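You operate a simulated robot arm through the tools that you are given. There is no shell and no other tool.

You run a simulated two-armed robot. Do the job below in one go: nothing can be reset, and whatever is moved stays where it is left.

TASK
String green beads on the teal wire at speed 3.
Fine: lever on forward, knob left at that speed; stop between the wire's two white rings and leave the spinner off.

Only the result counts: the job must be done as asked and must still hold three seconds after the hand-in. Knocking over, shifting, dropping, spilling or breaking anything else fails it.

THE ROBOT
Two 7-joint arms with fingered hands on one trunk that stands fixed in place. Base frame: the origin is at the foot of the trunk, x ahead of it, y to its left, z up; the work surface is at about z = 808. Readings come in mm, rad, newtons and seconds.
The left shoulder is at [200, 135, 920], the right one opposite. Each reaches about 885 mm from its shoulder. Payload 4 kg a hand.
The tool frame of a hand sits at the grasp point between the pads (the TCP): z along the fingers, y along the line on which they close. The tips reach 25 mm beyond it. The gripper opens to 88 mm; its body begins 29 mm behind the TCP. The gripper is a hand of 4 fingers: y runs from the thumb to the fingers, the wrist lies at [-13, -106, -174] in the tool frame, and closing takes about 1.5 s.
Orientation is that of the tool frame in the base frame, as [roll, pitch, yaw] about the fixed x, y, z axes, in that order (R = Rz(yaw) Ry(pitch) Rx(roll)). With the fingers straight down and the wrist toward the robot, the tool's x, y and z point along [0, 1, 0], [1, 0, 0] and [0, 0, -1] of the base frame.

THE INTERFACE
- The arms move only by the tool move_arm. It takes "left_series", "right_series" or both (then of equal length, played together; a hand with none holds still); each is text: rows parted by semicolons, each of 7 numbers parted by spaces: the shift along the base's x, y, z in mm, then the turn, a rotation vector about the base's x, y, z in rad, then the closure, from 0 (fully open) to 1 (shut). In form: dx dy dz rx ry rz claw; .... A call has 1 to 20 rows; each row is the pose to reach, as a shift and turn from the pose commanded when the call began. Rows are played at 5 a second. More than 50 mm and 0.15 rad between two rows, or a gripper value outside its range, and nothing of the call is played. A pose out of reach is approached as far as the arm can. The call stops where the force on the tool passes 90 N (or 10 N more than at its start, if that is more) or the arm is blocked; 0.2 s more then pass. The fingers move at their own pace (about 153 mm/s each) and stop on an object; they squeeze with about 30 N. The grip force told is the motor's: it shows also when the fingers shut on nothing. Time passes only in rows, and 0.2 s behind the last, so rows that repeat a pose let the fingers close. The reply holds the time, the measured pose of the TCP, the force on the tool along the base axes, the opening and the grip force, in the units named above and with some noise, with the torque about the TCP (base axes, N m) and any sound that the robot's microphone picked up.
- Cameras (640 x 400 px; columns grow to the right, rows downward): "scene" is now at [144.5, 35.1, 1516.9]; the picture's right is [0.21, -0.98, 0.00], its down [-0.66, -0.14, -0.74] and it looks along [0.73, 0.15, -0.67] (base axes); focal length 372 px, centre (320, 200). "left" rides on the left gripper at [-64, -83, -98] in its tool frame; the picture's right is [-0.62, -0.37, 0.69], its down [0.71, -0.63, 0.30] and it looks along [0.32, 0.68, 0.65] (tool axes); focal length 265 px, centre (320, 200). "right" rides on the right gripper at [64, -83, -98] in its tool frame; the picture's right is [-0.62, 0.37, -0.69], its down [-0.71, -0.63, 0.30] and it looks along [-0.32, 0.68, 0.65] (tool axes); focal length 265 px, centre (320, 200). There is no depth. A picture from a camera that has moved, and an enlarged one, comes with that camera's place and axes in the base frame and with its lens. The place of the scene camera against the robot may be out by one fixed shift of up to 25 mm in any direction.
- get_image(camera): a new picture of that camera. It takes no simulated time.
- move_column(by): slides the trunk up (or, below 0, down) by that many mm; the arms and the scene camera ride with it, the base frame stays. It gives what a move gives, with no picture.
- set_grasp(shape, hand): the hand has 4 fingers and takes this shape, open, in about a second: jaw (thumb against the fingers, like two jaws); tri (thumb and two fingers); tip (a fingertip pinch); poke (one finger out to press); point (the index stretched); flat (the hand flat); cup (the hand cupped); fist (a fist). The gripper value then closes the fingers along that shape, each until it touches; the sizes above hold for jaw. It gives what a move gives, with no picture.
- head_to(pan, tilt): turns the head with the scene camera to pan (to the left, within 1.693 rad either way) and tilt (down, from -0.506 to 1.204), counted from straight ahead of the robot. It gives what a move gives.
- zoom(camera, box): a new picture of the part [left, top, right, bottom] of that camera's present view, enlarged. It takes no simulated time.
- finish_job(): hands the job in; it is judged then, once.

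Nothing tells you positions but the pictures and the camera data. Unless the task says otherwise, let go and move clear before handing in.

The tools are called after ">>>" by a JSON object that holds its "method" and its "body". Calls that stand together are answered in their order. move_arm: Moves the arms, as the interface text tells. Its arguments: {"type":"object","properties":{"left_series":{"type":"string"},"right_series":{"type":"string"}},"required":[]} The other tools are called the same way: move_column (by) moves the trunk up or down; set_grasp (shape, hand) gives the hand a shape; head_to (pan, tilt) turns the head that bears the scene camera; get_image (camera) takes a picture; zoom (camera, box) takes an enlarged picture of a part of a camera's view; finish_job () hands the job in.

At the start:

```text
time_s: 0.0
left_tcp_pos: [460.9, 241.0, 1238.8]
left_ee_rot: [3.141, 0.001, 1.57]
left_wrist_force: [-1.0, -0.4, 0.6]
left_ft_torque: [-0.04, 0.0, 0.01]
left_width: 87.9
left_gripper_force: 0.1
left_shape: jaw
right_tcp_pos: [616.3, -129.4, 1198.2]
right_ee_rot: [-3.141, 0.001, 1.57]
right_wrist_force: [0.5, 0.2, -0.8]
right_ft_torque: [-0.03, 0.0, -0.01]
right_width: 87.8
right_gripper_force: 0.0
right_shape: jaw
trunk travel left (down, up): [-525.0, 245.0]
head pan, tilt (commanded): [0.209, 0.737]
```

scene: 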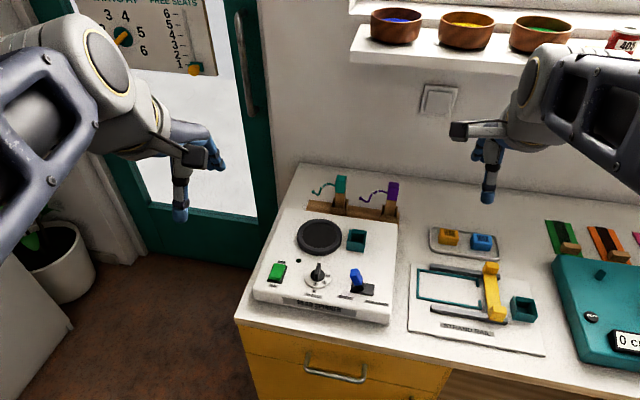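
right: 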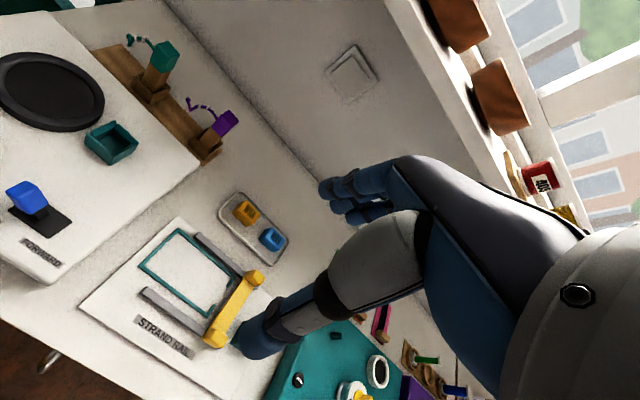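
left: 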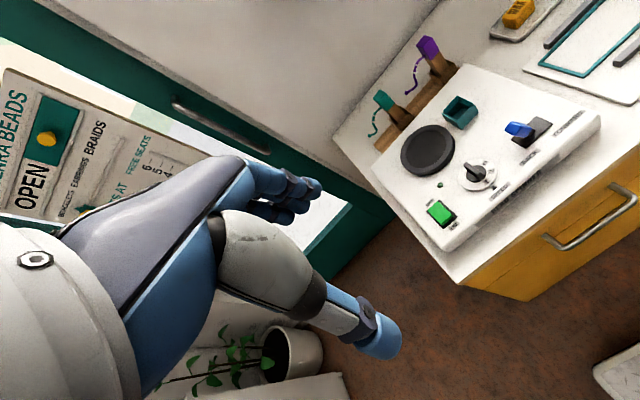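

I see a bead spinner with a dark turntable, a green switch, a speed knob and a blue lever. Behind it are two wire handles, teal and purple, and there are bead bowls on the shelf. I'll zoom in on the details first.

>>> {"method": "zoom", "body": {"camera": "scene", "box": [240, 200, 400, 320]}}

>>> {"method": "zoom", "body": {"camera": "scene", "box": [290, 160, 420, 230]}}

>>> {"method": "zoom", "body": {"camera": "scene", "box": [340, 0, 640, 120]}}

>>> {"method": "zoom", "body": {"camera": "left", "box": [340, 20, 620, 260]}}

```text
3.33 times, centred on (320, 260) of scene
camera zoom: at [144.5, 35.1, 1516.9], right [0.21, -0.98, 0.0], down [-0.66, -0.14, -0.74], along [0.73, 0.15, -0.67], focal length 1240 px, centre (320, 0)
```

zoom: 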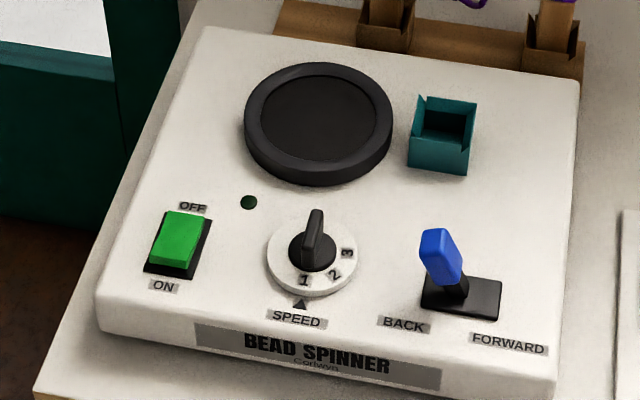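

```text
4.92 times, centred on (355, 195) of scene
camera zoom: at [144.5, 35.1, 1516.9], right [0.21, -0.98, 0.0], down [-0.66, -0.14, -0.74], along [0.73, 0.15, -0.67], focal length 1831 px, centre (148, 225)
```

zoom: 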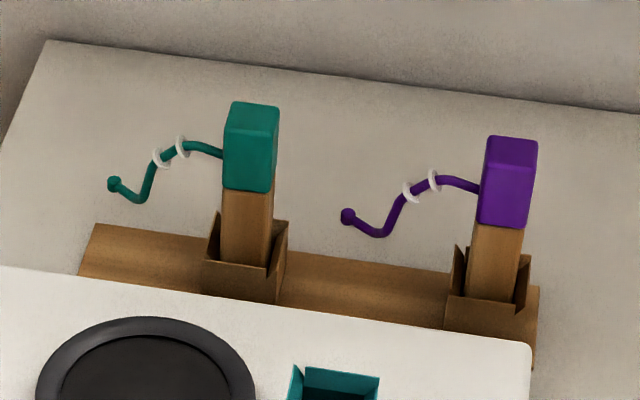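

```text
2.13 times, centred on (490, 60) of scene
camera zoom: at [144.5, 35.1, 1516.9], right [0.21, -0.98, 0.0], down [-0.66, -0.14, -0.74], along [0.73, 0.15, -0.67], focal length 794 px, centre (-43, 499)
```

zoom: 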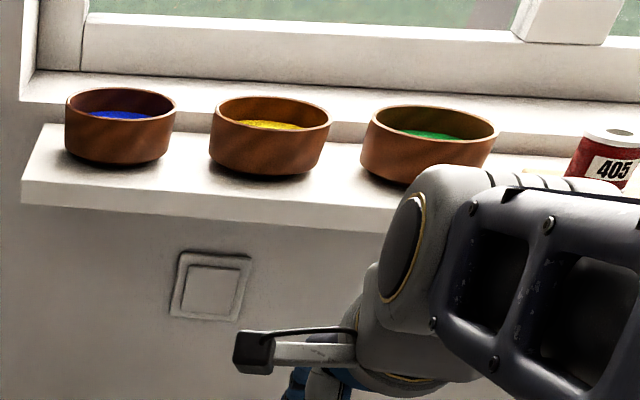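

```text
1.67 times, centred on (480, 140) of left
camera zoom: at [378.4, 176.2, 1337.2], right [-0.37, -0.62, -0.69], down [-0.63, 0.71, -0.3], along [0.68, 0.32, -0.65], focal length 442 px, centre (53, 300)
```

zoom: 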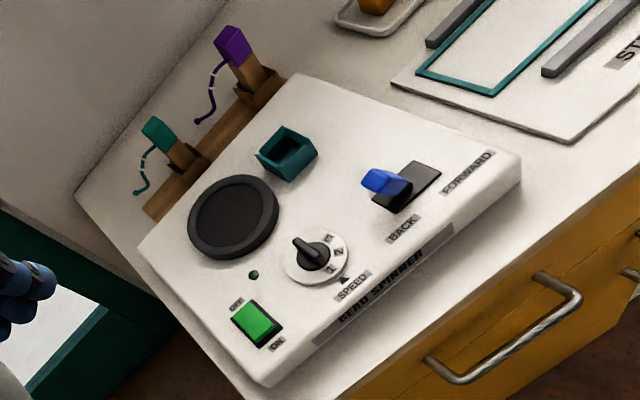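

The scene view shows the spinner at about x 725, y 145. Its speed knob is on 1, the lever is on BACK and the switch is off. The bowls sit on a shelf at about z 1250. I'll raise the trunk so the right camera can look down into the bowls.

>>> {"method": "move_column", "body": {"by": 200}}

>>> {"method": "get_image", "body": {"camera": "right"}}

>>> {"method": "get_image", "body": {"camera": "scene"}}

```text
time_s: 2.2
left_tcp_pos: [460.2, 240.8, 1438.3]
left_ee_rot: [3.141, 0.0, 1.571]
left_wrist_force: [0.1, -0.1, -0.6]
left_ft_torque: [-0.02, -0.03, 0.01]
left_width: 87.7
left_gripper_force: 0.1
left_shape: jaw
right_tcp_pos: [616.5, -128.0, 1399.7]
right_ee_rot: [3.141, 0.0, 1.571]
right_wrist_force: [0.4, -0.8, -0.4]
right_ft_torque: [0.05, -0.02, -0.04]
right_width: 87.5
right_gripper_force: 0.0
right_shape: jaw
trunk travel left (down, up): [-725.0, 45.0]
head pan, tilt (commanded): [0.209, 0.737]
```

```text
taken
camera right: at [533.4, -64.7, 1496.9], right [0.37, -0.62, 0.69], down [-0.63, -0.71, -0.3], along [0.68, -0.32, -0.65], focal length 265 px, centre (320, 200)
```

right: 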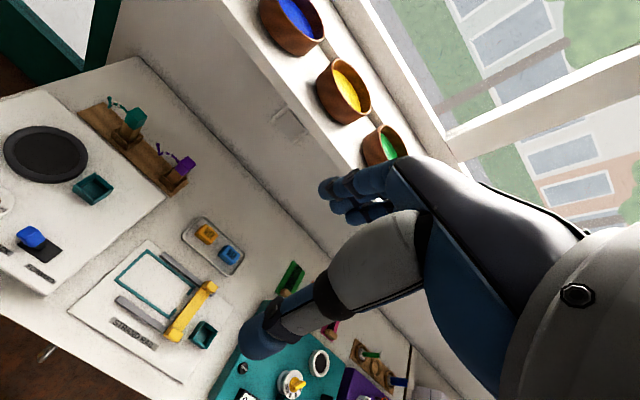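

```text
taken
camera scene: at [144.5, 35.1, 1716.8], right [0.21, -0.98, 0.0], down [-0.66, -0.14, -0.74], along [0.73, 0.15, -0.67], focal length 372 px, centre (320, 200)
```

scene: 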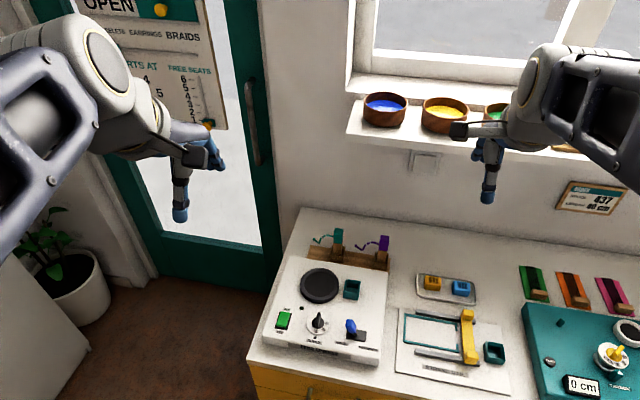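

From two trunk heights I put the bowl rims at about z 1283 and x about 1005, with green near y −245. Scene readings look about 15 mm too high in y. Next I move both hands so the wrist cameras get closer views of the green bowl and the spinner.

>>> {"method": "move_arm", "body": {"right_series": "22 -20 3 0 0 0 0; 45 -40 6 0 0 0 0; 67 -60 9 0 0 0 0; 90 -80 12 0 0 0 0; 112 -100 15 0 0 0 0; 135 -120 18 0 0 0 0; 157 -140 21 0 0 0 0; 180 -160 24 0 0 0 0; 202 -180 26 0 0 0 0; 225 -200 27 0 0 0 0; 225 -200 27 0 0 0 0", "left_series": "14 -6 -39 0 0 0 0; 28 -13 -78 0 0 0 0; 43 -19 -117 0 0 0 0; 57 -26 -156 0 0 0 0; 71 -32 -195 0 0 0 0; 86 -38 -234 0 0 0 0; 100 -45 -273 0 0 0 0; 114 -51 -312 0 0 0 0; 129 -58 -351 0 0 0 0; 143 -64 -390 0 0 0 0; 143 -64 -390 0 0 0 0"}}

>>> {"method": "get_image", "body": {"camera": "right"}}

>>> {"method": "get_image", "body": {"camera": "left"}}

>>> {"method": "get_image", "body": {"camera": "scene"}}

```text
time_s: 4.6
left_tcp_pos: [603.6, 176.5, 1047.8]
left_ee_rot: [-3.141, -0.001, 1.571]
left_wrist_force: [0.1, 0.4, 0.3]
left_ft_torque: [0.02, 0.04, 0.02]
left_width: 87.8
left_gripper_force: 0.0
left_shape: jaw
right_tcp_pos: [838.8, -330.1, 1425.8]
right_ee_rot: [3.141, 0.0, 1.571]
right_wrist_force: [-0.5, 0.4, 0.5]
right_ft_torque: [0.01, -0.01, -0.01]
right_width: 87.6
right_gripper_force: 0.1
right_shape: jaw
trunk travel left (down, up): [-725.0, 45.0]
head pan, tilt (commanded): [0.209, 0.737]
```

```text
taken
camera right: at [756.7, -266.2, 1523.1], right [0.37, -0.62, 0.69], down [-0.63, -0.71, -0.3], along [0.68, -0.32, -0.65], focal length 265 px, centre (320, 200)
```

right: 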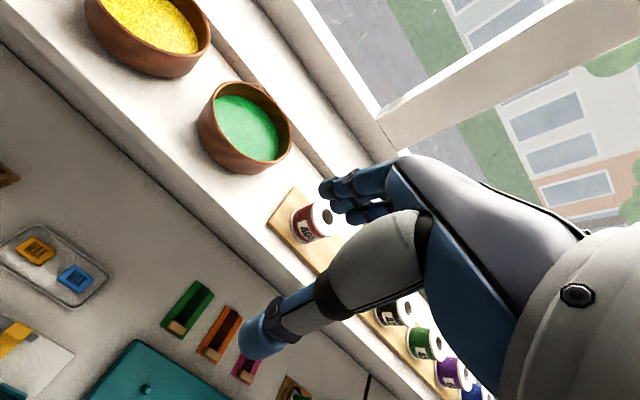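

```text
taken
camera left: at [521.4, 111.4, 1147.2], right [-0.37, -0.62, -0.69], down [-0.63, 0.72, -0.3], along [0.68, 0.32, -0.65], focal length 265 px, centre (320, 200)
```

left: 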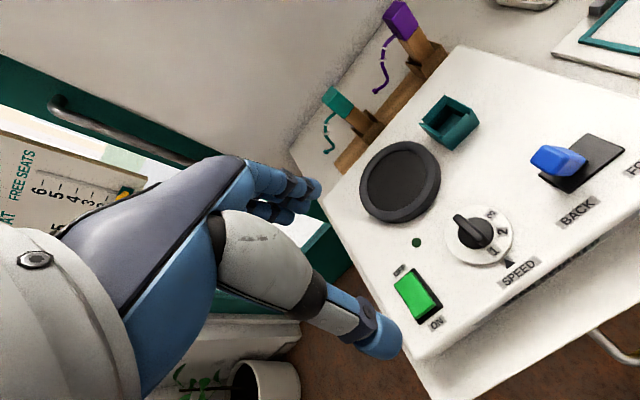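

```text
taken
camera scene: at [144.6, 35.2, 1716.8], right [0.21, -0.98, 0.0], down [-0.66, -0.14, -0.74], along [0.73, 0.15, -0.67], focal length 372 px, centre (320, 200)
```

scene: 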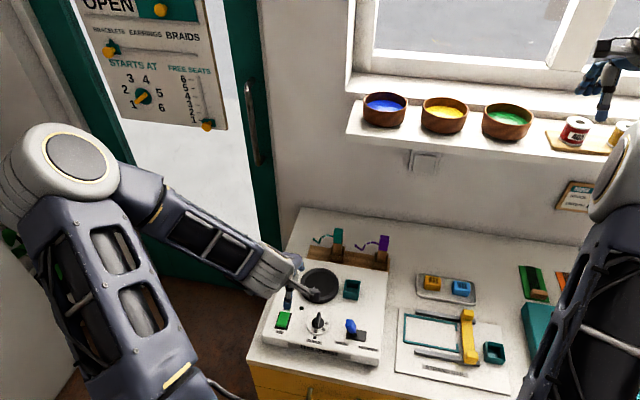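

Both bowls and the spinner are clearly visible now. I'll zoom in on each to measure them.

>>> {"method": "zoom", "body": {"camera": "right", "box": [160, 50, 352, 170]}}

>>> {"method": "zoom", "body": {"camera": "left", "box": [340, 170, 660, 370]}}

>>> {"method": "zoom", "body": {"camera": "left", "box": [300, 0, 500, 160]}}

>>> {"method": "zoom", "body": {"camera": "scene", "box": [450, 80, 640, 180]}}

```text
3.33 times, centred on (256, 110) of right
camera zoom: at [756.7, -266.2, 1523.1], right [0.37, -0.62, 0.69], down [-0.63, -0.71, -0.3], along [0.68, -0.32, -0.65], focal length 885 px, centre (533, 500)
```

zoom: 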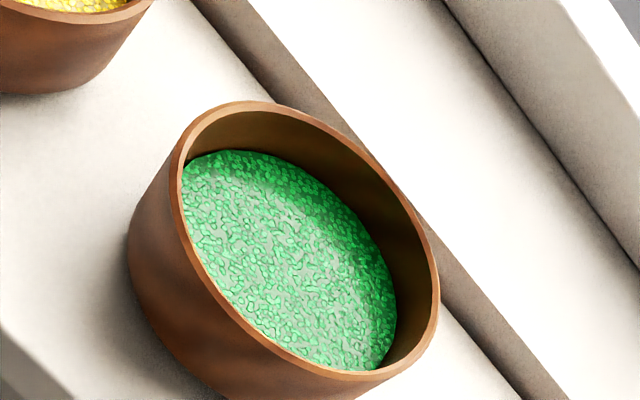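

```text
refused: 660 is not a number from 0 to 640
```

```text
2.50 times, centred on (400, 80) of left
camera zoom: at [521.4, 111.4, 1147.2], right [-0.37, -0.62, -0.69], down [-0.63, 0.72, -0.3], along [0.68, 0.32, -0.65], focal length 664 px, centre (120, 500)
```

zoom: 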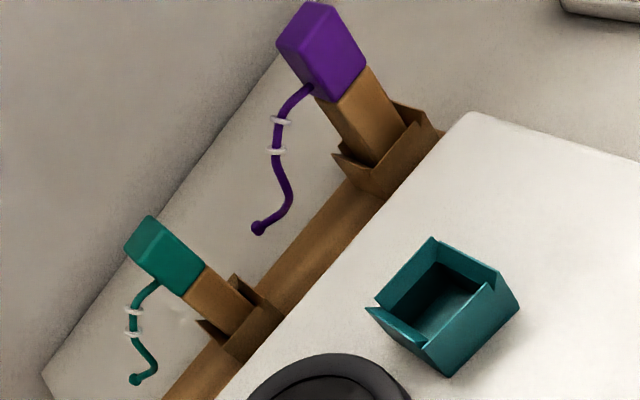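

```text
3.37 times, centred on (545, 130) of scene
camera zoom: at [144.6, 35.2, 1716.8], right [0.21, -0.98, 0.0], down [-0.66, -0.14, -0.74], along [0.73, 0.15, -0.67], focal length 1253 px, centre (-438, 436)
```

zoom: 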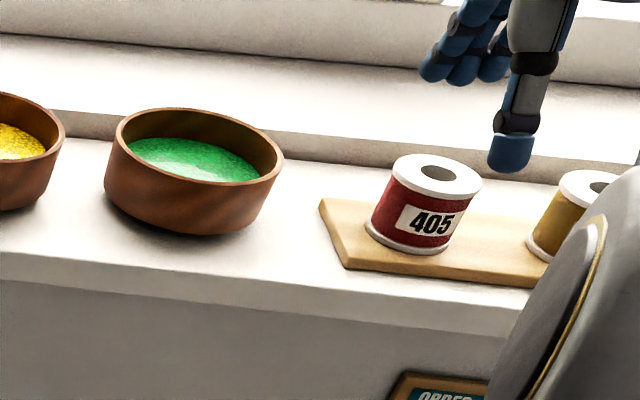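

The green bowl's rim is about 117 mm across with a thin wall, and the beads sit about 15 mm below the rim. Next I zoom in on the spinner controls.

>>> {"method": "zoom", "body": {"camera": "left", "box": [340, 170, 640, 370]}}

>>> {"method": "zoom", "body": {"camera": "left", "box": [420, 180, 548, 260]}}

>>> {"method": "zoom", "body": {"camera": "left", "box": [350, 120, 478, 200]}}

>>> {"method": "zoom", "body": {"camera": "scene", "box": [250, 220, 400, 370]}}

```text
2.00 times, centred on (490, 270) of left
camera zoom: at [521.4, 111.4, 1147.2], right [-0.37, -0.62, -0.69], down [-0.63, 0.72, -0.3], along [0.68, 0.32, -0.65], focal length 531 px, centre (-20, 60)
```

zoom: 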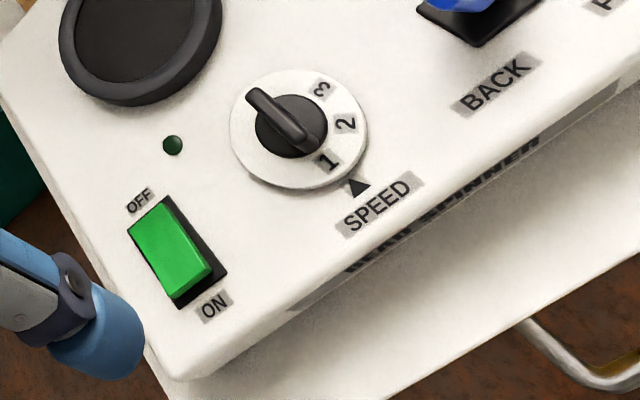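

```text
5.00 times, centred on (484, 220) of left
camera zoom: at [521.4, 111.4, 1147.2], right [-0.37, -0.62, -0.69], down [-0.63, 0.72, -0.3], along [0.68, 0.32, -0.65], focal length 1327 px, centre (-500, 100)
```

zoom: 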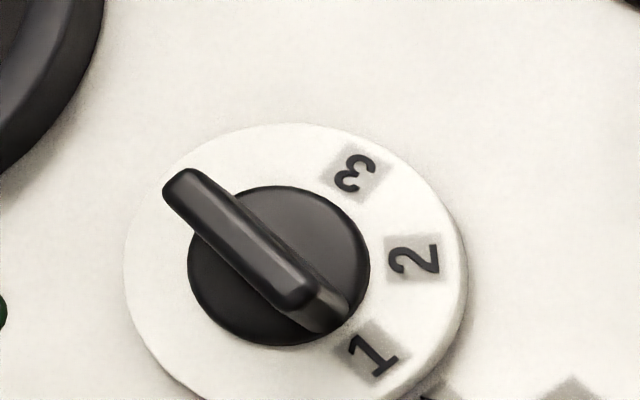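

```text
5.00 times, centred on (414, 160) of left
camera zoom: at [521.4, 111.4, 1147.2], right [-0.37, -0.62, -0.69], down [-0.63, 0.72, -0.3], along [0.68, 0.32, -0.65], focal length 1327 px, centre (-150, 400)
```

zoom: 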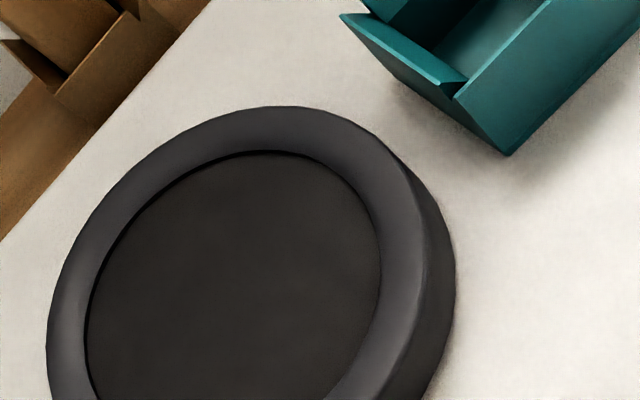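

```text
2.67 times, centred on (325, 295) of scene
camera zoom: at [144.6, 35.2, 1716.8], right [0.21, -0.98, 0.0], down [-0.66, -0.14, -0.74], along [0.73, 0.15, -0.67], focal length 992 px, centre (307, -53)
```

zoom: 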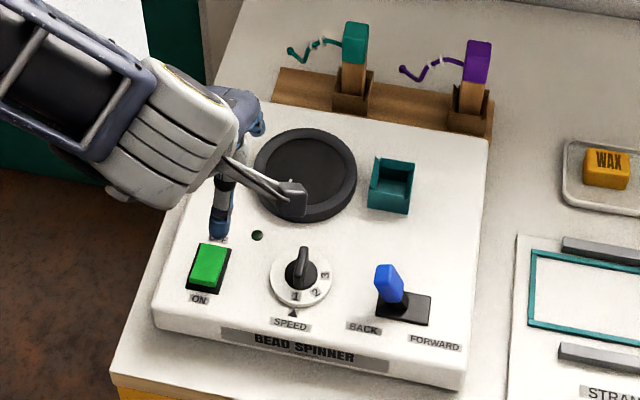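

The dial rotates with the knob, and its numbers are about 56° apart, so reaching 3 takes about 112° clockwise. I take the turntable to be near [726, 140, 873]. I'll start with the green bowl and bring the right hand to a point above its near wall.

>>> {"method": "move_arm", "body": {"right_series": "28 20 -18 0 0 0 0; 55 40 -36 0 0 0 0; 82 60 -54 0 0 0 0; 110 80 -73 0 0 0 0; 110 80 -73 0 0 0 0"}}

>>> {"method": "get_image", "body": {"camera": "right"}}

>>> {"method": "zoom", "body": {"camera": "scene", "box": [420, 60, 600, 160]}}

```text
time_s: 5.8
left_tcp_pos: [603.8, 176.1, 1049.0]
left_ee_rot: [3.141, -0.001, 1.571]
left_wrist_force: [-0.9, -0.9, 0.0]
left_ft_torque: [0.0, 0.02, 0.0]
left_width: 87.9
left_gripper_force: 0.1
left_shape: jaw
right_tcp_pos: [931.2, -245.3, 1344.5]
right_ee_rot: [3.141, 0.002, 1.572]
right_wrist_force: [0.1, -0.2, 0.2]
right_ft_torque: [-0.01, 0.0, -0.02]
right_width: 87.5
right_gripper_force: 0.1
right_shape: jaw
right hand out of reach, approached as far as the arm can: row 3, 4, 5
trunk travel left (down, up): [-725.0, 45.0]
head pan, tilt (commanded): [0.209, 0.737]
```

```text
taken
camera right: at [848.1, -180.3, 1443.0], right [0.37, -0.62, 0.69], down [-0.63, -0.71, -0.3], along [0.68, -0.32, -0.65], focal length 265 px, centre (320, 200)
```

right: 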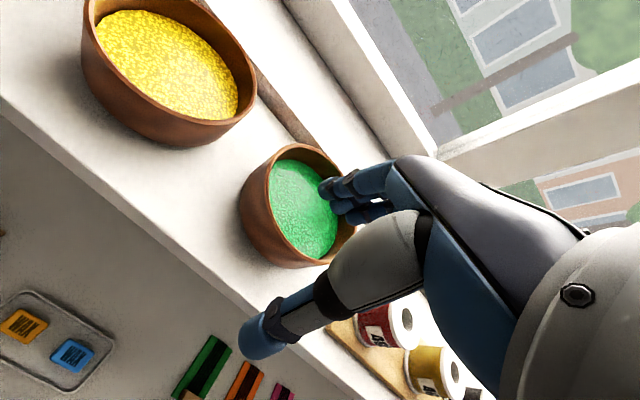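

```text
3.56 times, centred on (510, 110) of scene
camera zoom: at [144.6, 35.1, 1716.9], right [0.21, -0.98, 0.0], down [-0.66, -0.14, -0.74], along [0.72, 0.15, -0.67], focal length 1323 px, centre (-356, 520)
```

zoom: 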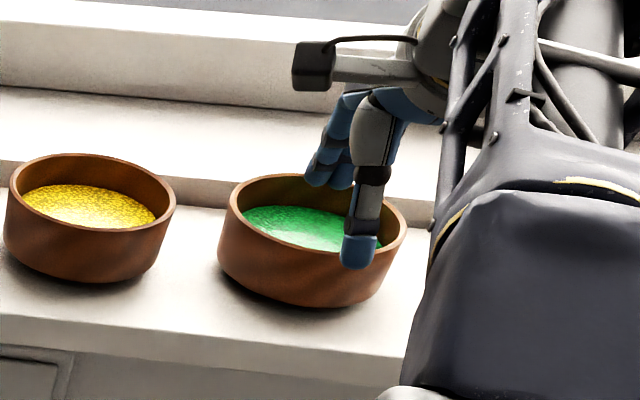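

The reach limit came in early because the wrist sits high with the fingers straight down. Tilting the hand will bring it lower. I'll zoom in to refine the bowl position first.

>>> {"method": "zoom", "body": {"camera": "right", "box": [220, 120, 380, 280]}}

>>> {"method": "zoom", "body": {"camera": "right", "box": [70, 0, 390, 200]}}

```text
2.50 times, centred on (300, 200) of right
camera zoom: at [848.1, -180.3, 1443.0], right [0.37, -0.62, 0.69], down [-0.63, -0.71, -0.3], along [0.68, -0.32, -0.65], focal length 664 px, centre (370, 200)
```

zoom: 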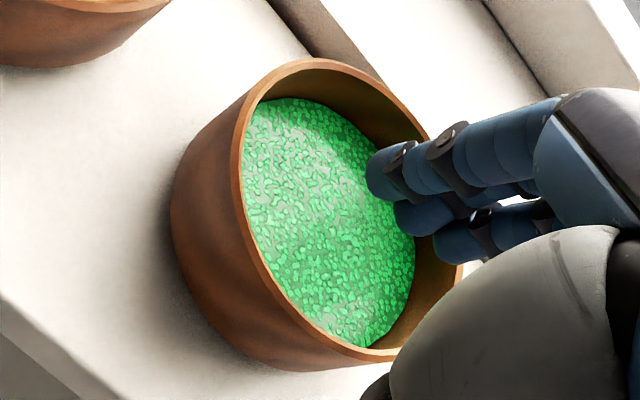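

```text
2.00 times, centred on (230, 100) of right
camera zoom: at [848.1, -180.3, 1443.0], right [0.37, -0.62, 0.69], down [-0.63, -0.71, -0.3], along [0.68, -0.32, -0.65], focal length 531 px, centre (500, 400)
```

zoom: 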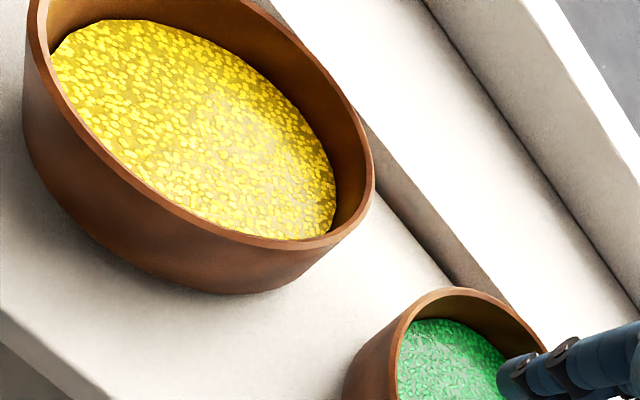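

I estimate the green bowl's rim centre at about [1003, −251, 1287] with a radius near 57 mm. I'll raise the trunk the remaining 45 mm, then back the hand off and tilt it about 15° to match the wall's taper.

>>> {"method": "move_column", "body": {"by": 45}}

>>> {"method": "move_arm", "body": {"right_series": "-15 0 -5 0 -0.09 0 0.2; -30 0 -10 0 -0.18 0 0.2; -45 0 -15 0 -0.26 0 0.2; -45 0 -15 0 -0.26 0 0.2"}}

>>> {"method": "get_image", "body": {"camera": "right"}}

```text
time_s: 6.7
left_tcp_pos: [603.9, 175.0, 1094.6]
left_ee_rot: [-3.141, 0.0, 1.571]
left_wrist_force: [0.0, 0.0, 0.4]
left_ft_torque: [-0.04, 0.0, -0.02]
left_width: 87.7
left_gripper_force: 0.1
left_shape: jaw
right_tcp_pos: [931.0, -244.9, 1390.4]
right_ee_rot: [-3.14, 0.0, 1.572]
right_wrist_force: [0.0, 0.0, 0.3]
right_ft_torque: [0.0, 0.01, -0.04]
right_width: 88.3
right_gripper_force: 0.1
right_shape: jaw
trunk travel left (down, up): [-770.0, 0.0]
head pan, tilt (commanded): [0.209, 0.737]
```

```text
time_s: 7.7
left_tcp_pos: [603.7, 174.9, 1093.8]
left_ee_rot: [-3.141, 0.0, 1.573]
left_wrist_force: [0.0, 0.5, -0.4]
left_ft_torque: [0.01, 0.02, 0.02]
left_width: 87.8
left_gripper_force: 0.1
left_shape: jaw
right_tcp_pos: [885.5, -245.6, 1375.9]
right_ee_rot: [2.88, -0.001, 1.573]
right_wrist_force: [0.3, 0.1, -0.2]
right_ft_torque: [0.0, -0.01, -0.01]
right_width: 70.5
right_gripper_force: 0.1
right_shape: jaw
trunk travel left (down, up): [-770.0, 0.0]
head pan, tilt (commanded): [0.209, 0.737]
```

```text
taken
camera right: at [779.7, -180.6, 1449.2], right [0.18, -0.62, 0.76], down [-0.53, -0.71, -0.46], along [0.83, -0.32, -0.45], focal length 265 px, centre (320, 200)
```

right: 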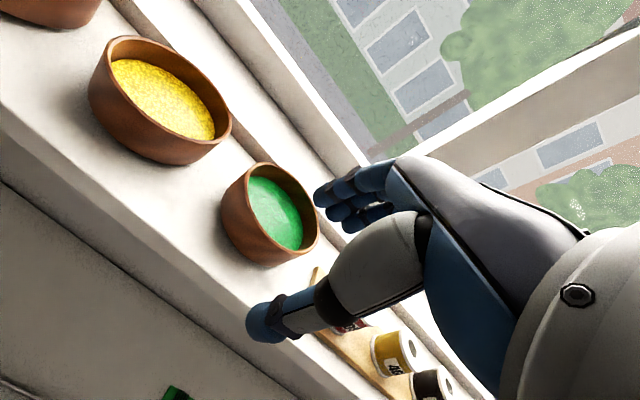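

The commanded pose now matches the measured one, and the whole green bowl is in view. I'll zoom for another fix on it.

>>> {"method": "zoom", "body": {"camera": "right", "box": [190, 140, 350, 280]}}

>>> {"method": "zoom", "body": {"camera": "scene", "box": [380, 80, 600, 220]}}

```text
2.86 times, centred on (270, 210) of right
camera zoom: at [779.7, -180.6, 1449.2], right [0.18, -0.62, 0.76], down [-0.53, -0.71, -0.46], along [0.83, -0.32, -0.45], focal length 758 px, centre (463, 171)
```

zoom: 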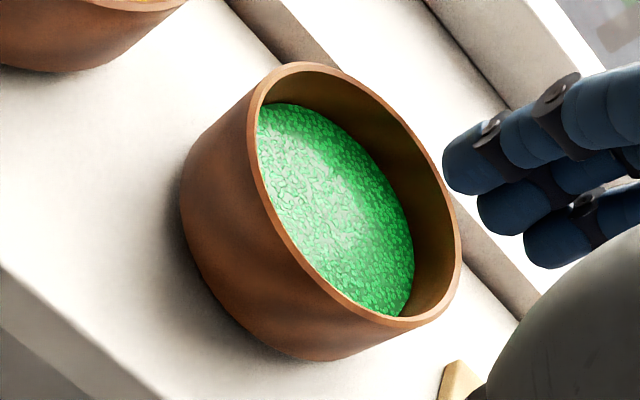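

```text
2.86 times, centred on (490, 150) of scene
camera zoom: at [144.4, 35.1, 1761.9], right [0.21, -0.98, 0.0], down [-0.66, -0.14, -0.74], along [0.73, 0.15, -0.67], focal length 1063 px, centre (-166, 343)
```

zoom: 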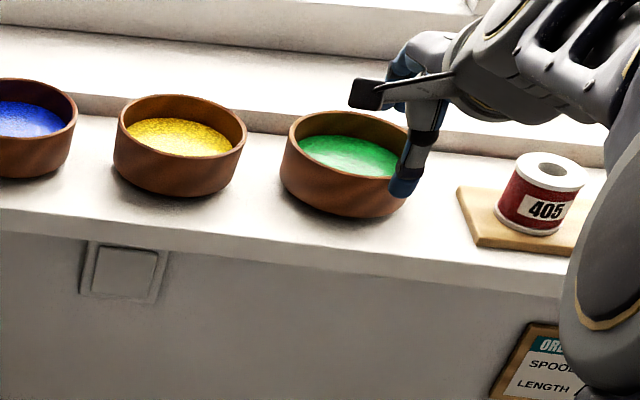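

My fits agree on a rim centre of about [1004.5, −252, 1292] with a radius near 54 mm. I'll move the tilted hand above the near wall, with the thumb outside and the fingers inside.

>>> {"method": "move_arm", "body": {"right_series": "30 -3 0 0 0 0 0.2; 64 -6 -1 0 0 0 0.2; 64 -6 -1 0 0 0 0.2"}}

>>> {"method": "get_image", "body": {"camera": "right"}}

>>> {"method": "zoom", "body": {"camera": "scene", "box": [430, 80, 590, 180]}}

```text
time_s: 8.4
left_tcp_pos: [603.8, 176.1, 1093.6]
left_ee_rot: [3.14, 0.001, 1.572]
left_wrist_force: [-0.4, -0.3, 0.1]
left_ft_torque: [0.0, -0.01, -0.01]
left_width: 87.6
left_gripper_force: 0.1
left_shape: jaw
right_tcp_pos: [950.2, -252.7, 1373.4]
right_ee_rot: [2.882, 0.001, 1.571]
right_wrist_force: [-0.5, -0.2, 0.6]
right_ft_torque: [0.02, 0.0, 0.01]
right_width: 70.6
right_gripper_force: 0.1
right_shape: jaw
trunk travel left (down, up): [-770.0, 0.0]
head pan, tilt (commanded): [0.209, 0.737]
```

```text
taken
camera right: at [845.5, -187.8, 1446.8], right [0.18, -0.62, 0.76], down [-0.53, -0.71, -0.46], along [0.83, -0.32, -0.46], focal length 265 px, centre (320, 200)
```

right: 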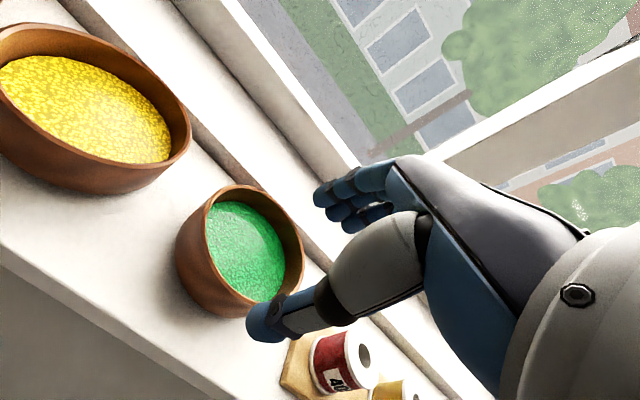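

```text
4.00 times, centred on (510, 130) of scene
camera zoom: at [144.6, 35.1, 1761.8], right [0.21, -0.98, 0.0], down [-0.66, -0.14, -0.74], along [0.72, 0.15, -0.67], focal length 1488 px, centre (-440, 480)
```

zoom: 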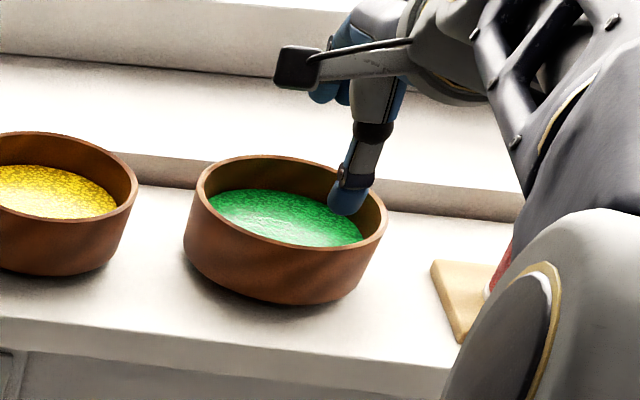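

The hand is above the near wall. I'll go down part of the way and check the alignment.

>>> {"method": "move_arm", "body": {"right_series": "0 0 -17 0 0 0 0.2; 0 0 -33 0 0 0 0.2; 0 0 -33 0 0 0 0.2"}}

>>> {"method": "zoom", "body": {"camera": "right", "box": [140, 150, 380, 350]}}

>>> {"method": "zoom", "body": {"camera": "scene", "box": [430, 80, 590, 180]}}

```text
time_s: 9.2
left_tcp_pos: [604.5, 176.6, 1093.9]
left_ee_rot: [-3.141, -0.001, 1.57]
left_wrist_force: [1.0, 0.1, 0.3]
left_ft_torque: [0.01, 0.0, 0.01]
left_width: 87.8
left_gripper_force: 0.1
left_shape: jaw
right_tcp_pos: [951.3, -251.2, 1340.4]
right_ee_rot: [2.88, 0.001, 1.57]
right_wrist_force: [-1.0, -0.1, 0.2]
right_ft_torque: [0.01, 0.02, -0.02]
right_width: 70.3
right_gripper_force: 0.0
right_shape: jaw
trunk travel left (down, up): [-770.0, 0.0]
head pan, tilt (commanded): [0.209, 0.737]
```

```text
2.00 times, centred on (260, 250) of right
camera zoom: at [845.4, -186.2, 1414.0], right [0.18, -0.62, 0.76], down [-0.53, -0.71, -0.46], along [0.83, -0.32, -0.46], focal length 531 px, centre (440, 100)
```

zoom: 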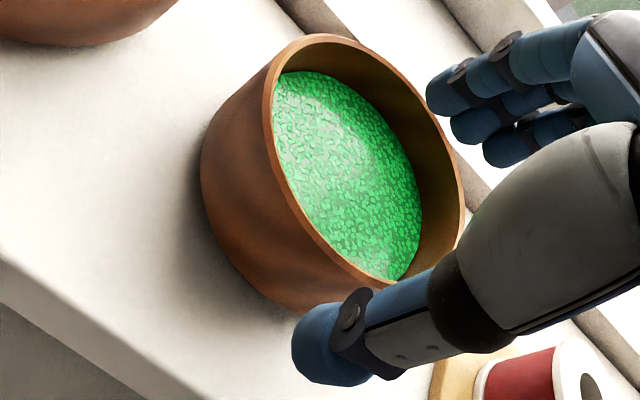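

```text
4.00 times, centred on (510, 130) of scene
camera zoom: at [144.6, 35.1, 1761.9], right [0.21, -0.98, 0.0], down [-0.66, -0.14, -0.74], along [0.72, 0.15, -0.67], focal length 1488 px, centre (-440, 480)
```

zoom: 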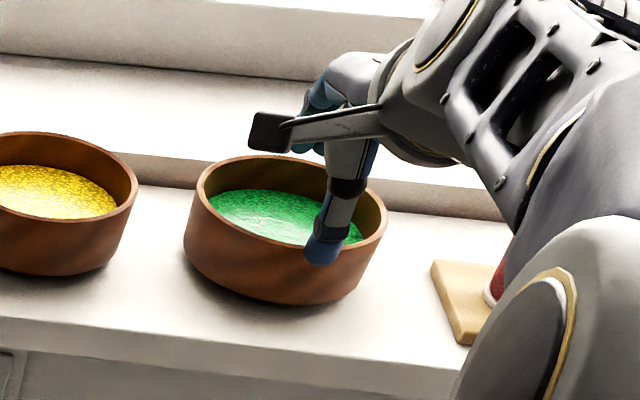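

This view agrees with the bowl centre of about [1003, −253]. I'll keep going down in small steps and watch the force.

>>> {"method": "move_arm", "body": {"right_series": "0 0 -10 0 0 0 0.2; 0 0 -20 0 0 0 0.2; 0 0 -20 0 0 0 0.2"}}

>>> {"method": "get_image", "body": {"camera": "right"}}

>>> {"method": "zoom", "body": {"camera": "scene", "box": [430, 80, 590, 180]}}

```text
time_s: 10.1
left_tcp_pos: [602.9, 176.7, 1094.3]
left_ee_rot: [-3.141, 0.0, 1.57]
left_wrist_force: [-0.3, 0.5, -0.1]
left_ft_torque: [0.01, 0.0, 0.01]
left_width: 87.6
left_gripper_force: 0.0
left_shape: jaw
right_tcp_pos: [950.0, -251.1, 1319.6]
right_ee_rot: [2.882, 0.0, 1.57]
right_wrist_force: [-0.3, -0.5, -0.1]
right_ft_torque: [0.01, -0.03, 0.0]
right_width: 70.7
right_gripper_force: 0.0
right_shape: jaw
trunk travel left (down, up): [-770.0, 0.0]
head pan, tilt (commanded): [0.209, 0.737]
```

```text
taken
camera right: at [844.8, -187.3, 1393.1], right [0.18, -0.62, 0.76], down [-0.53, -0.71, -0.46], along [0.83, -0.32, -0.46], focal length 265 px, centre (320, 200)
```

right: 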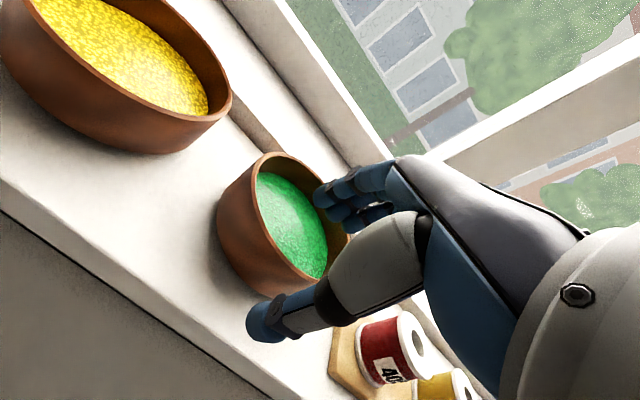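

```text
4.00 times, centred on (510, 130) of scene
camera zoom: at [144.6, 35.1, 1761.9], right [0.21, -0.98, 0.0], down [-0.66, -0.14, -0.74], along [0.72, 0.15, -0.67], focal length 1488 px, centre (-440, 480)
```

zoom: 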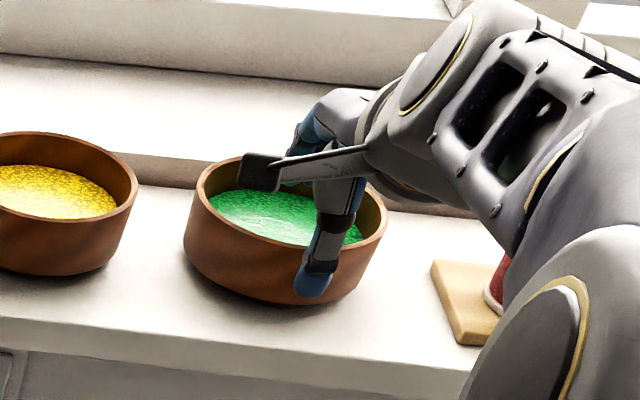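

There's no contact yet, and the thumb is outside the near wall with the fingers inside. I'll go down the last 17 mm.

>>> {"method": "move_arm", "body": {"right_series": "0 0 -6 0 0 0 0.2; 0 0 -12 0 0 0 0.2; 0 0 -17 0 0 0 0.2; 0 0 -17 0 0 0 0.2"}}

>>> {"method": "zoom", "body": {"camera": "right", "box": [200, 120, 440, 320]}}

>>> {"method": "zoom", "body": {"camera": "scene", "box": [430, 80, 590, 180]}}

```text
time_s: 11.1
left_tcp_pos: [603.2, 177.7, 1094.7]
left_ee_rot: [3.14, -0.001, 1.57]
left_wrist_force: [-0.5, 0.2, 0.4]
left_ft_torque: [0.01, -0.03, 0.01]
left_width: 87.8
left_gripper_force: 0.1
left_shape: jaw
right_tcp_pos: [949.0, -250.5, 1303.6]
right_ee_rot: [2.881, -0.001, 1.569]
right_wrist_force: [0.2, -0.6, -0.2]
right_ft_torque: [0.02, -0.01, 0.01]
right_width: 70.6
right_gripper_force: 0.1
right_shape: jaw
trunk travel left (down, up): [-770.0, 0.0]
head pan, tilt (commanded): [0.209, 0.737]
```

```text
2.00 times, centred on (320, 220) of right
camera zoom: at [844.2, -186.7, 1377.9], right [0.18, -0.62, 0.76], down [-0.53, -0.71, -0.46], along [0.83, -0.32, -0.46], focal length 531 px, centre (320, 160)
```

zoom: 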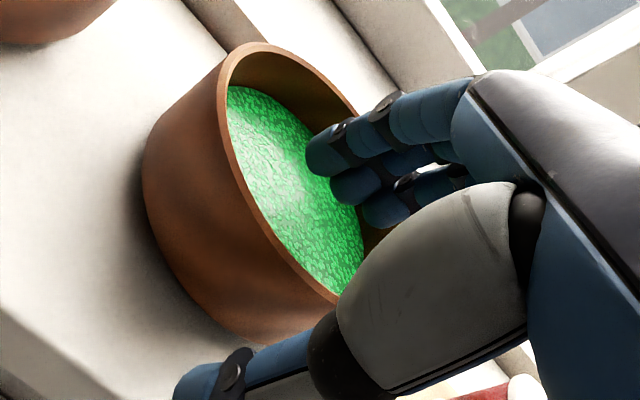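

```text
4.00 times, centred on (510, 130) of scene
camera zoom: at [144.6, 35.1, 1761.9], right [0.21, -0.98, 0.0], down [-0.66, -0.14, -0.74], along [0.72, 0.15, -0.67], focal length 1488 px, centre (-440, 480)
```

zoom: 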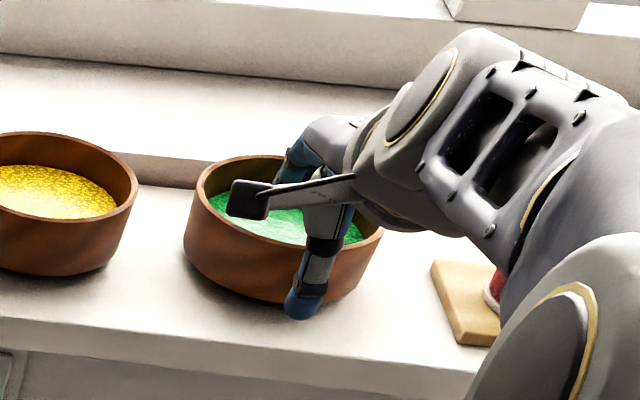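

Still no contact, at TCP z 1303. I'll close partway to see how the fingers line up with the wall.

>>> {"method": "move_arm", "body": {"right_series": "0 0 0 0 0 0 0.4; 0 0 0 0 0 0 0.55; 0 0 0 0 0 0 0.65; 0 0 0 0 0 0 0.65"}}

>>> {"method": "zoom", "body": {"camera": "right", "box": [200, 120, 440, 320]}}

>>> {"method": "zoom", "body": {"camera": "scene", "box": [430, 80, 590, 180]}}

```text
time_s: 12.1
left_tcp_pos: [604.3, 175.8, 1093.8]
left_ee_rot: [-3.14, 0.0, 1.571]
left_wrist_force: [0.2, -0.1, 0.0]
left_ft_torque: [0.01, 0.0, -0.01]
left_width: 87.7
left_gripper_force: 0.0
left_shape: jaw
right_tcp_pos: [949.4, -250.2, 1305.1]
right_ee_rot: [2.881, 0.0, 1.573]
right_wrist_force: [0.5, -0.5, -0.8]
right_ft_torque: [0.01, -0.03, 0.0]
right_width: 31.4
right_gripper_force: 0.1
right_shape: jaw
trunk travel left (down, up): [-770.0, 0.0]
head pan, tilt (commanded): [0.209, 0.737]
```

```text
2.00 times, centred on (320, 220) of right
camera zoom: at [844.3, -186.7, 1378.1], right [0.18, -0.62, 0.76], down [-0.53, -0.71, -0.46], along [0.83, -0.32, -0.46], focal length 531 px, centre (320, 160)
```

zoom: 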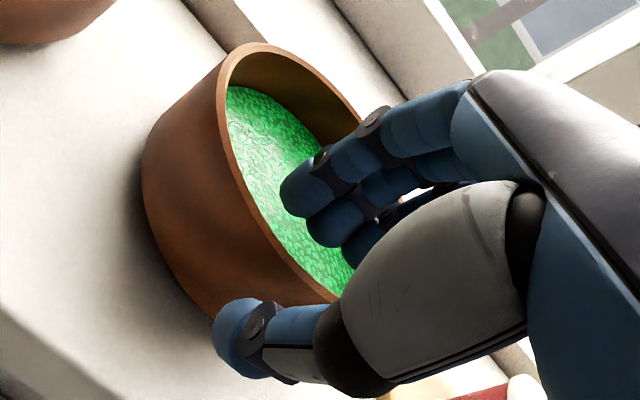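

```text
4.00 times, centred on (510, 130) of scene
camera zoom: at [144.6, 35.1, 1761.9], right [0.21, -0.98, 0.0], down [-0.66, -0.14, -0.74], along [0.72, 0.15, -0.67], focal length 1488 px, centre (-440, 480)
```

zoom: 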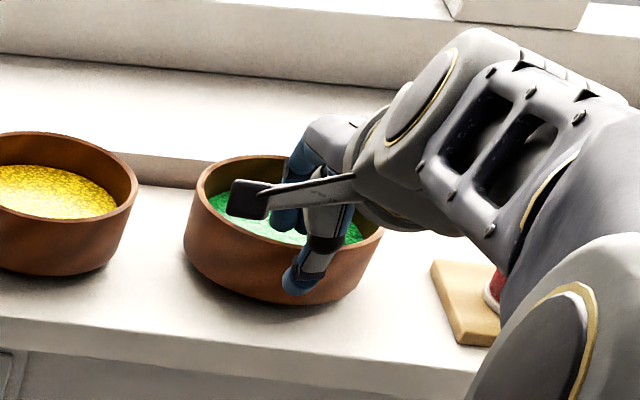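

The wall sits between the thumb and the fingers, so I'll close fully.

>>> {"method": "move_arm", "body": {"right_series": "0 0 0 0 0 0 0.75; 0 0 0 0 0 0 0.85; 0 0 0 0 0 0 1; 0 0 0 0 0 0 1; 0 0 0 0 0 0 1; 0 0 0 0 0 0 1; 0 0 0 0 0 0 1"}}

>>> {"method": "zoom", "body": {"camera": "right", "box": [200, 120, 440, 320]}}

>>> {"method": "zoom", "body": {"camera": "scene", "box": [430, 80, 590, 180]}}

```text
time_s: 13.7
left_tcp_pos: [602.9, 176.5, 1093.6]
left_ee_rot: [-3.141, 0.0, 1.571]
left_wrist_force: [-1.4, -0.6, -1.0]
left_ft_torque: [0.0, -0.01, 0.0]
left_width: 87.8
left_gripper_force: 0.1
left_shape: jaw
right_tcp_pos: [949.5, -250.9, 1305.4]
right_ee_rot: [2.883, 0.0, 1.569]
right_wrist_force: [0.2, 0.2, 0.0]
right_ft_torque: [-0.02, 0.02, 0.02]
right_width: 0.0
right_gripper_force: 30.3
right_shape: jaw
trunk travel left (down, up): [-770.0, 0.0]
head pan, tilt (commanded): [0.209, 0.737]
```

```text
2.00 times, centred on (320, 220) of right
camera zoom: at [844.3, -186.7, 1378.0], right [0.18, -0.62, 0.76], down [-0.53, -0.71, -0.46], along [0.83, -0.32, -0.46], focal length 531 px, centre (320, 160)
```

zoom: 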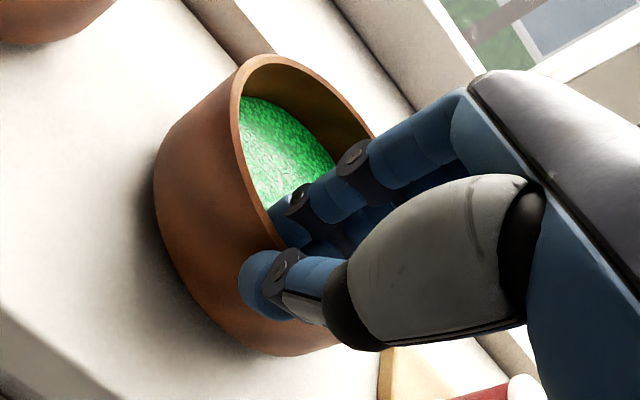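

```text
4.00 times, centred on (510, 130) of scene
camera zoom: at [144.6, 35.1, 1761.9], right [0.21, -0.98, 0.0], down [-0.66, -0.14, -0.74], along [0.72, 0.15, -0.67], focal length 1488 px, centre (-440, 480)
```

zoom: 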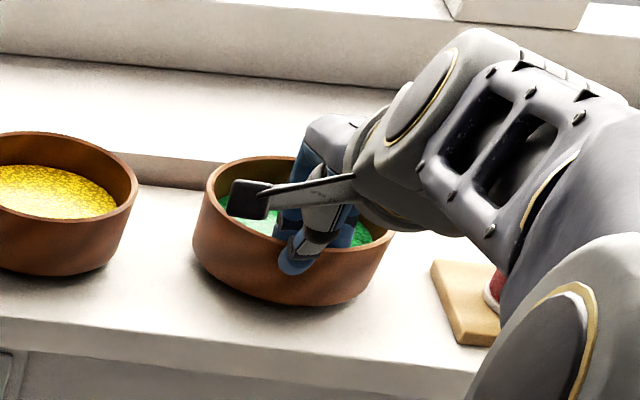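

The thumb and fingers hold the wall with 30 N of grip. The bowl shifted a few mm as they closed. I'll test with a small lift.

>>> {"method": "move_arm", "body": {"right_series": "0 0 4 0 0 0 1; 0 0 8 0 0 0 1; 0 0 12 0 0 0 1; 0 0 12 0 0 0 1"}}

>>> {"method": "zoom", "body": {"camera": "right", "box": [200, 120, 440, 320]}}

>>> {"method": "zoom", "body": {"camera": "scene", "box": [430, 80, 590, 180]}}

```text
time_s: 14.7
left_tcp_pos: [603.5, 176.2, 1093.6]
left_ee_rot: [3.141, 0.0, 1.57]
left_wrist_force: [0.2, 0.9, 0.0]
left_ft_torque: [0.03, -0.02, 0.01]
left_width: 87.7
left_gripper_force: 0.0
left_shape: jaw
right_tcp_pos: [950.1, -250.4, 1316.7]
right_ee_rot: [2.882, 0.002, 1.569]
right_wrist_force: [-0.1, 0.5, -0.4]
right_ft_torque: [0.06, 0.07, -0.01]
right_width: 0.0
right_gripper_force: 29.7
right_shape: jaw
trunk travel left (down, up): [-770.0, 0.0]
head pan, tilt (commanded): [0.209, 0.737]
```

```text
2.00 times, centred on (320, 220) of right
camera zoom: at [844.5, -186.6, 1390.0], right [0.18, -0.62, 0.76], down [-0.53, -0.71, -0.46], along [0.83, -0.32, -0.46], focal length 531 px, centre (320, 160)
```

zoom: 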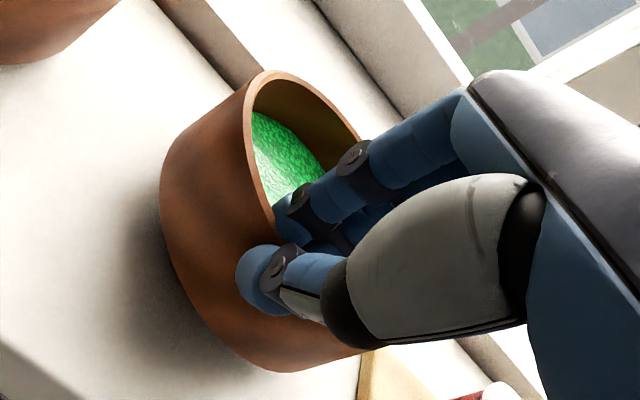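

```text
4.00 times, centred on (510, 130) of scene
camera zoom: at [144.6, 35.1, 1761.9], right [0.21, -0.98, 0.0], down [-0.66, -0.14, -0.74], along [0.72, 0.15, -0.67], focal length 1488 px, centre (-440, 480)
```

zoom: 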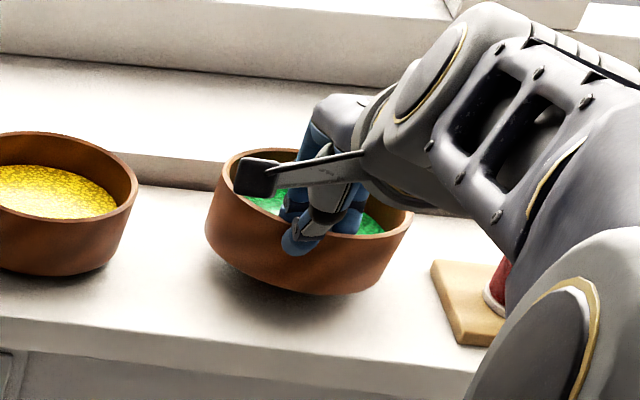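

The bowl lifts but seems to tilt with its near side up. I'll look closer before going on.

>>> {"method": "zoom", "body": {"camera": "scene", "box": [470, 100, 550, 160]}}

>>> {"method": "get_image", "body": {"camera": "right"}}

```text
6.67 times, centred on (510, 130) of scene
camera zoom: at [144.6, 35.1, 1761.9], right [0.21, -0.98, 0.0], down [-0.66, -0.14, -0.74], along [0.72, 0.15, -0.67], focal length 2480 px, centre (-947, 667)
```

zoom: 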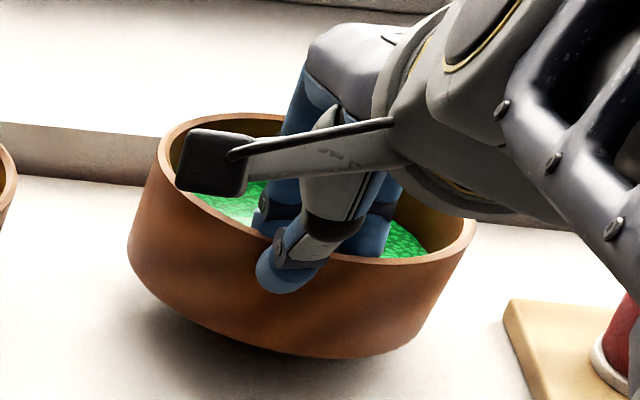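

```text
taken
camera right: at [844.5, -186.6, 1390.0], right [0.18, -0.62, 0.76], down [-0.53, -0.71, -0.46], along [0.83, -0.32, -0.46], focal length 265 px, centre (320, 200)
```

right: 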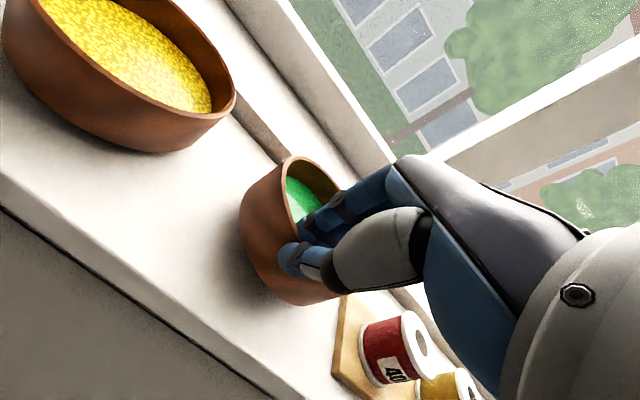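

The near side is up by roughly 7–10° while the far side is still close to the shelf. I'll roll the hand a little to raise the far side and see if the bowl follows rigidly.

>>> {"method": "move_arm", "body": {"right_series": "0 0 3 0 -0.05 0 1; 0 0 6 0 -0.1 0 1; 0 0 8 0 -0.15 0 1; 0 0 8 0 -0.15 0 1"}}

>>> {"method": "zoom", "body": {"camera": "scene", "box": [470, 100, 550, 160]}}

>>> {"method": "get_image", "body": {"camera": "right"}}

```text
time_s: 15.7
left_tcp_pos: [602.0, 175.9, 1094.0]
left_ee_rot: [3.14, 0.0, 1.569]
left_wrist_force: [-1.6, -0.1, 0.4]
left_ft_torque: [0.0, 0.0, -0.02]
left_width: 87.8
left_gripper_force: 0.0
left_shape: jaw
right_tcp_pos: [949.5, -250.4, 1325.3]
right_ee_rot: [2.732, 0.0, 1.571]
right_wrist_force: [-0.3, 0.3, -2.1]
right_ft_torque: [0.01, 0.1, 0.01]
right_width: 0.0
right_gripper_force: 29.9
right_shape: jaw
trunk travel left (down, up): [-770.0, 0.0]
head pan, tilt (commanded): [0.209, 0.737]
```

```text
6.67 times, centred on (510, 130) of scene
camera zoom: at [144.6, 35.1, 1761.9], right [0.21, -0.98, 0.0], down [-0.66, -0.14, -0.74], along [0.72, 0.15, -0.67], focal length 2480 px, centre (-947, 667)
```

zoom: 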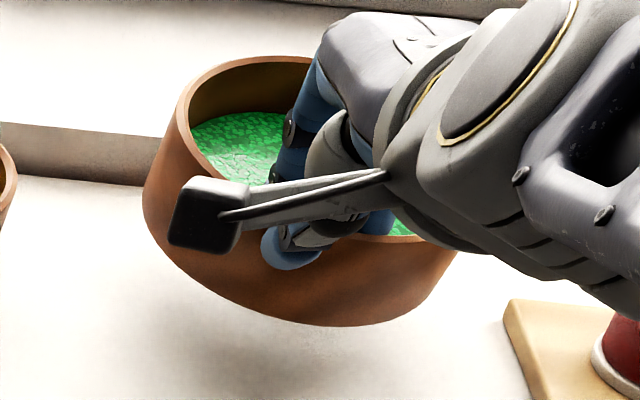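

```text
taken
camera right: at [834.9, -186.7, 1381.1], right [0.06, -0.62, 0.78], down [-0.46, -0.71, -0.53], along [0.89, -0.32, -0.33], focal length 265 px, centre (320, 200)
```

right: 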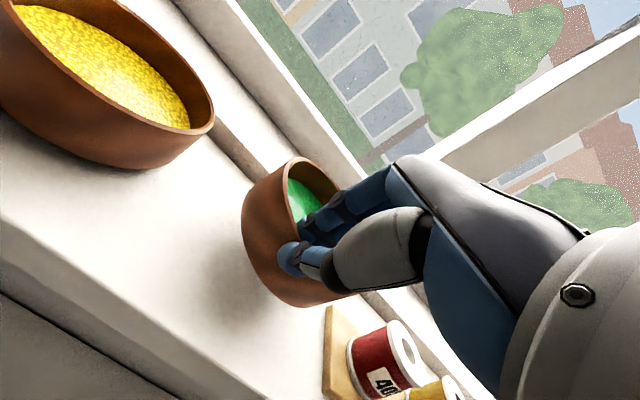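

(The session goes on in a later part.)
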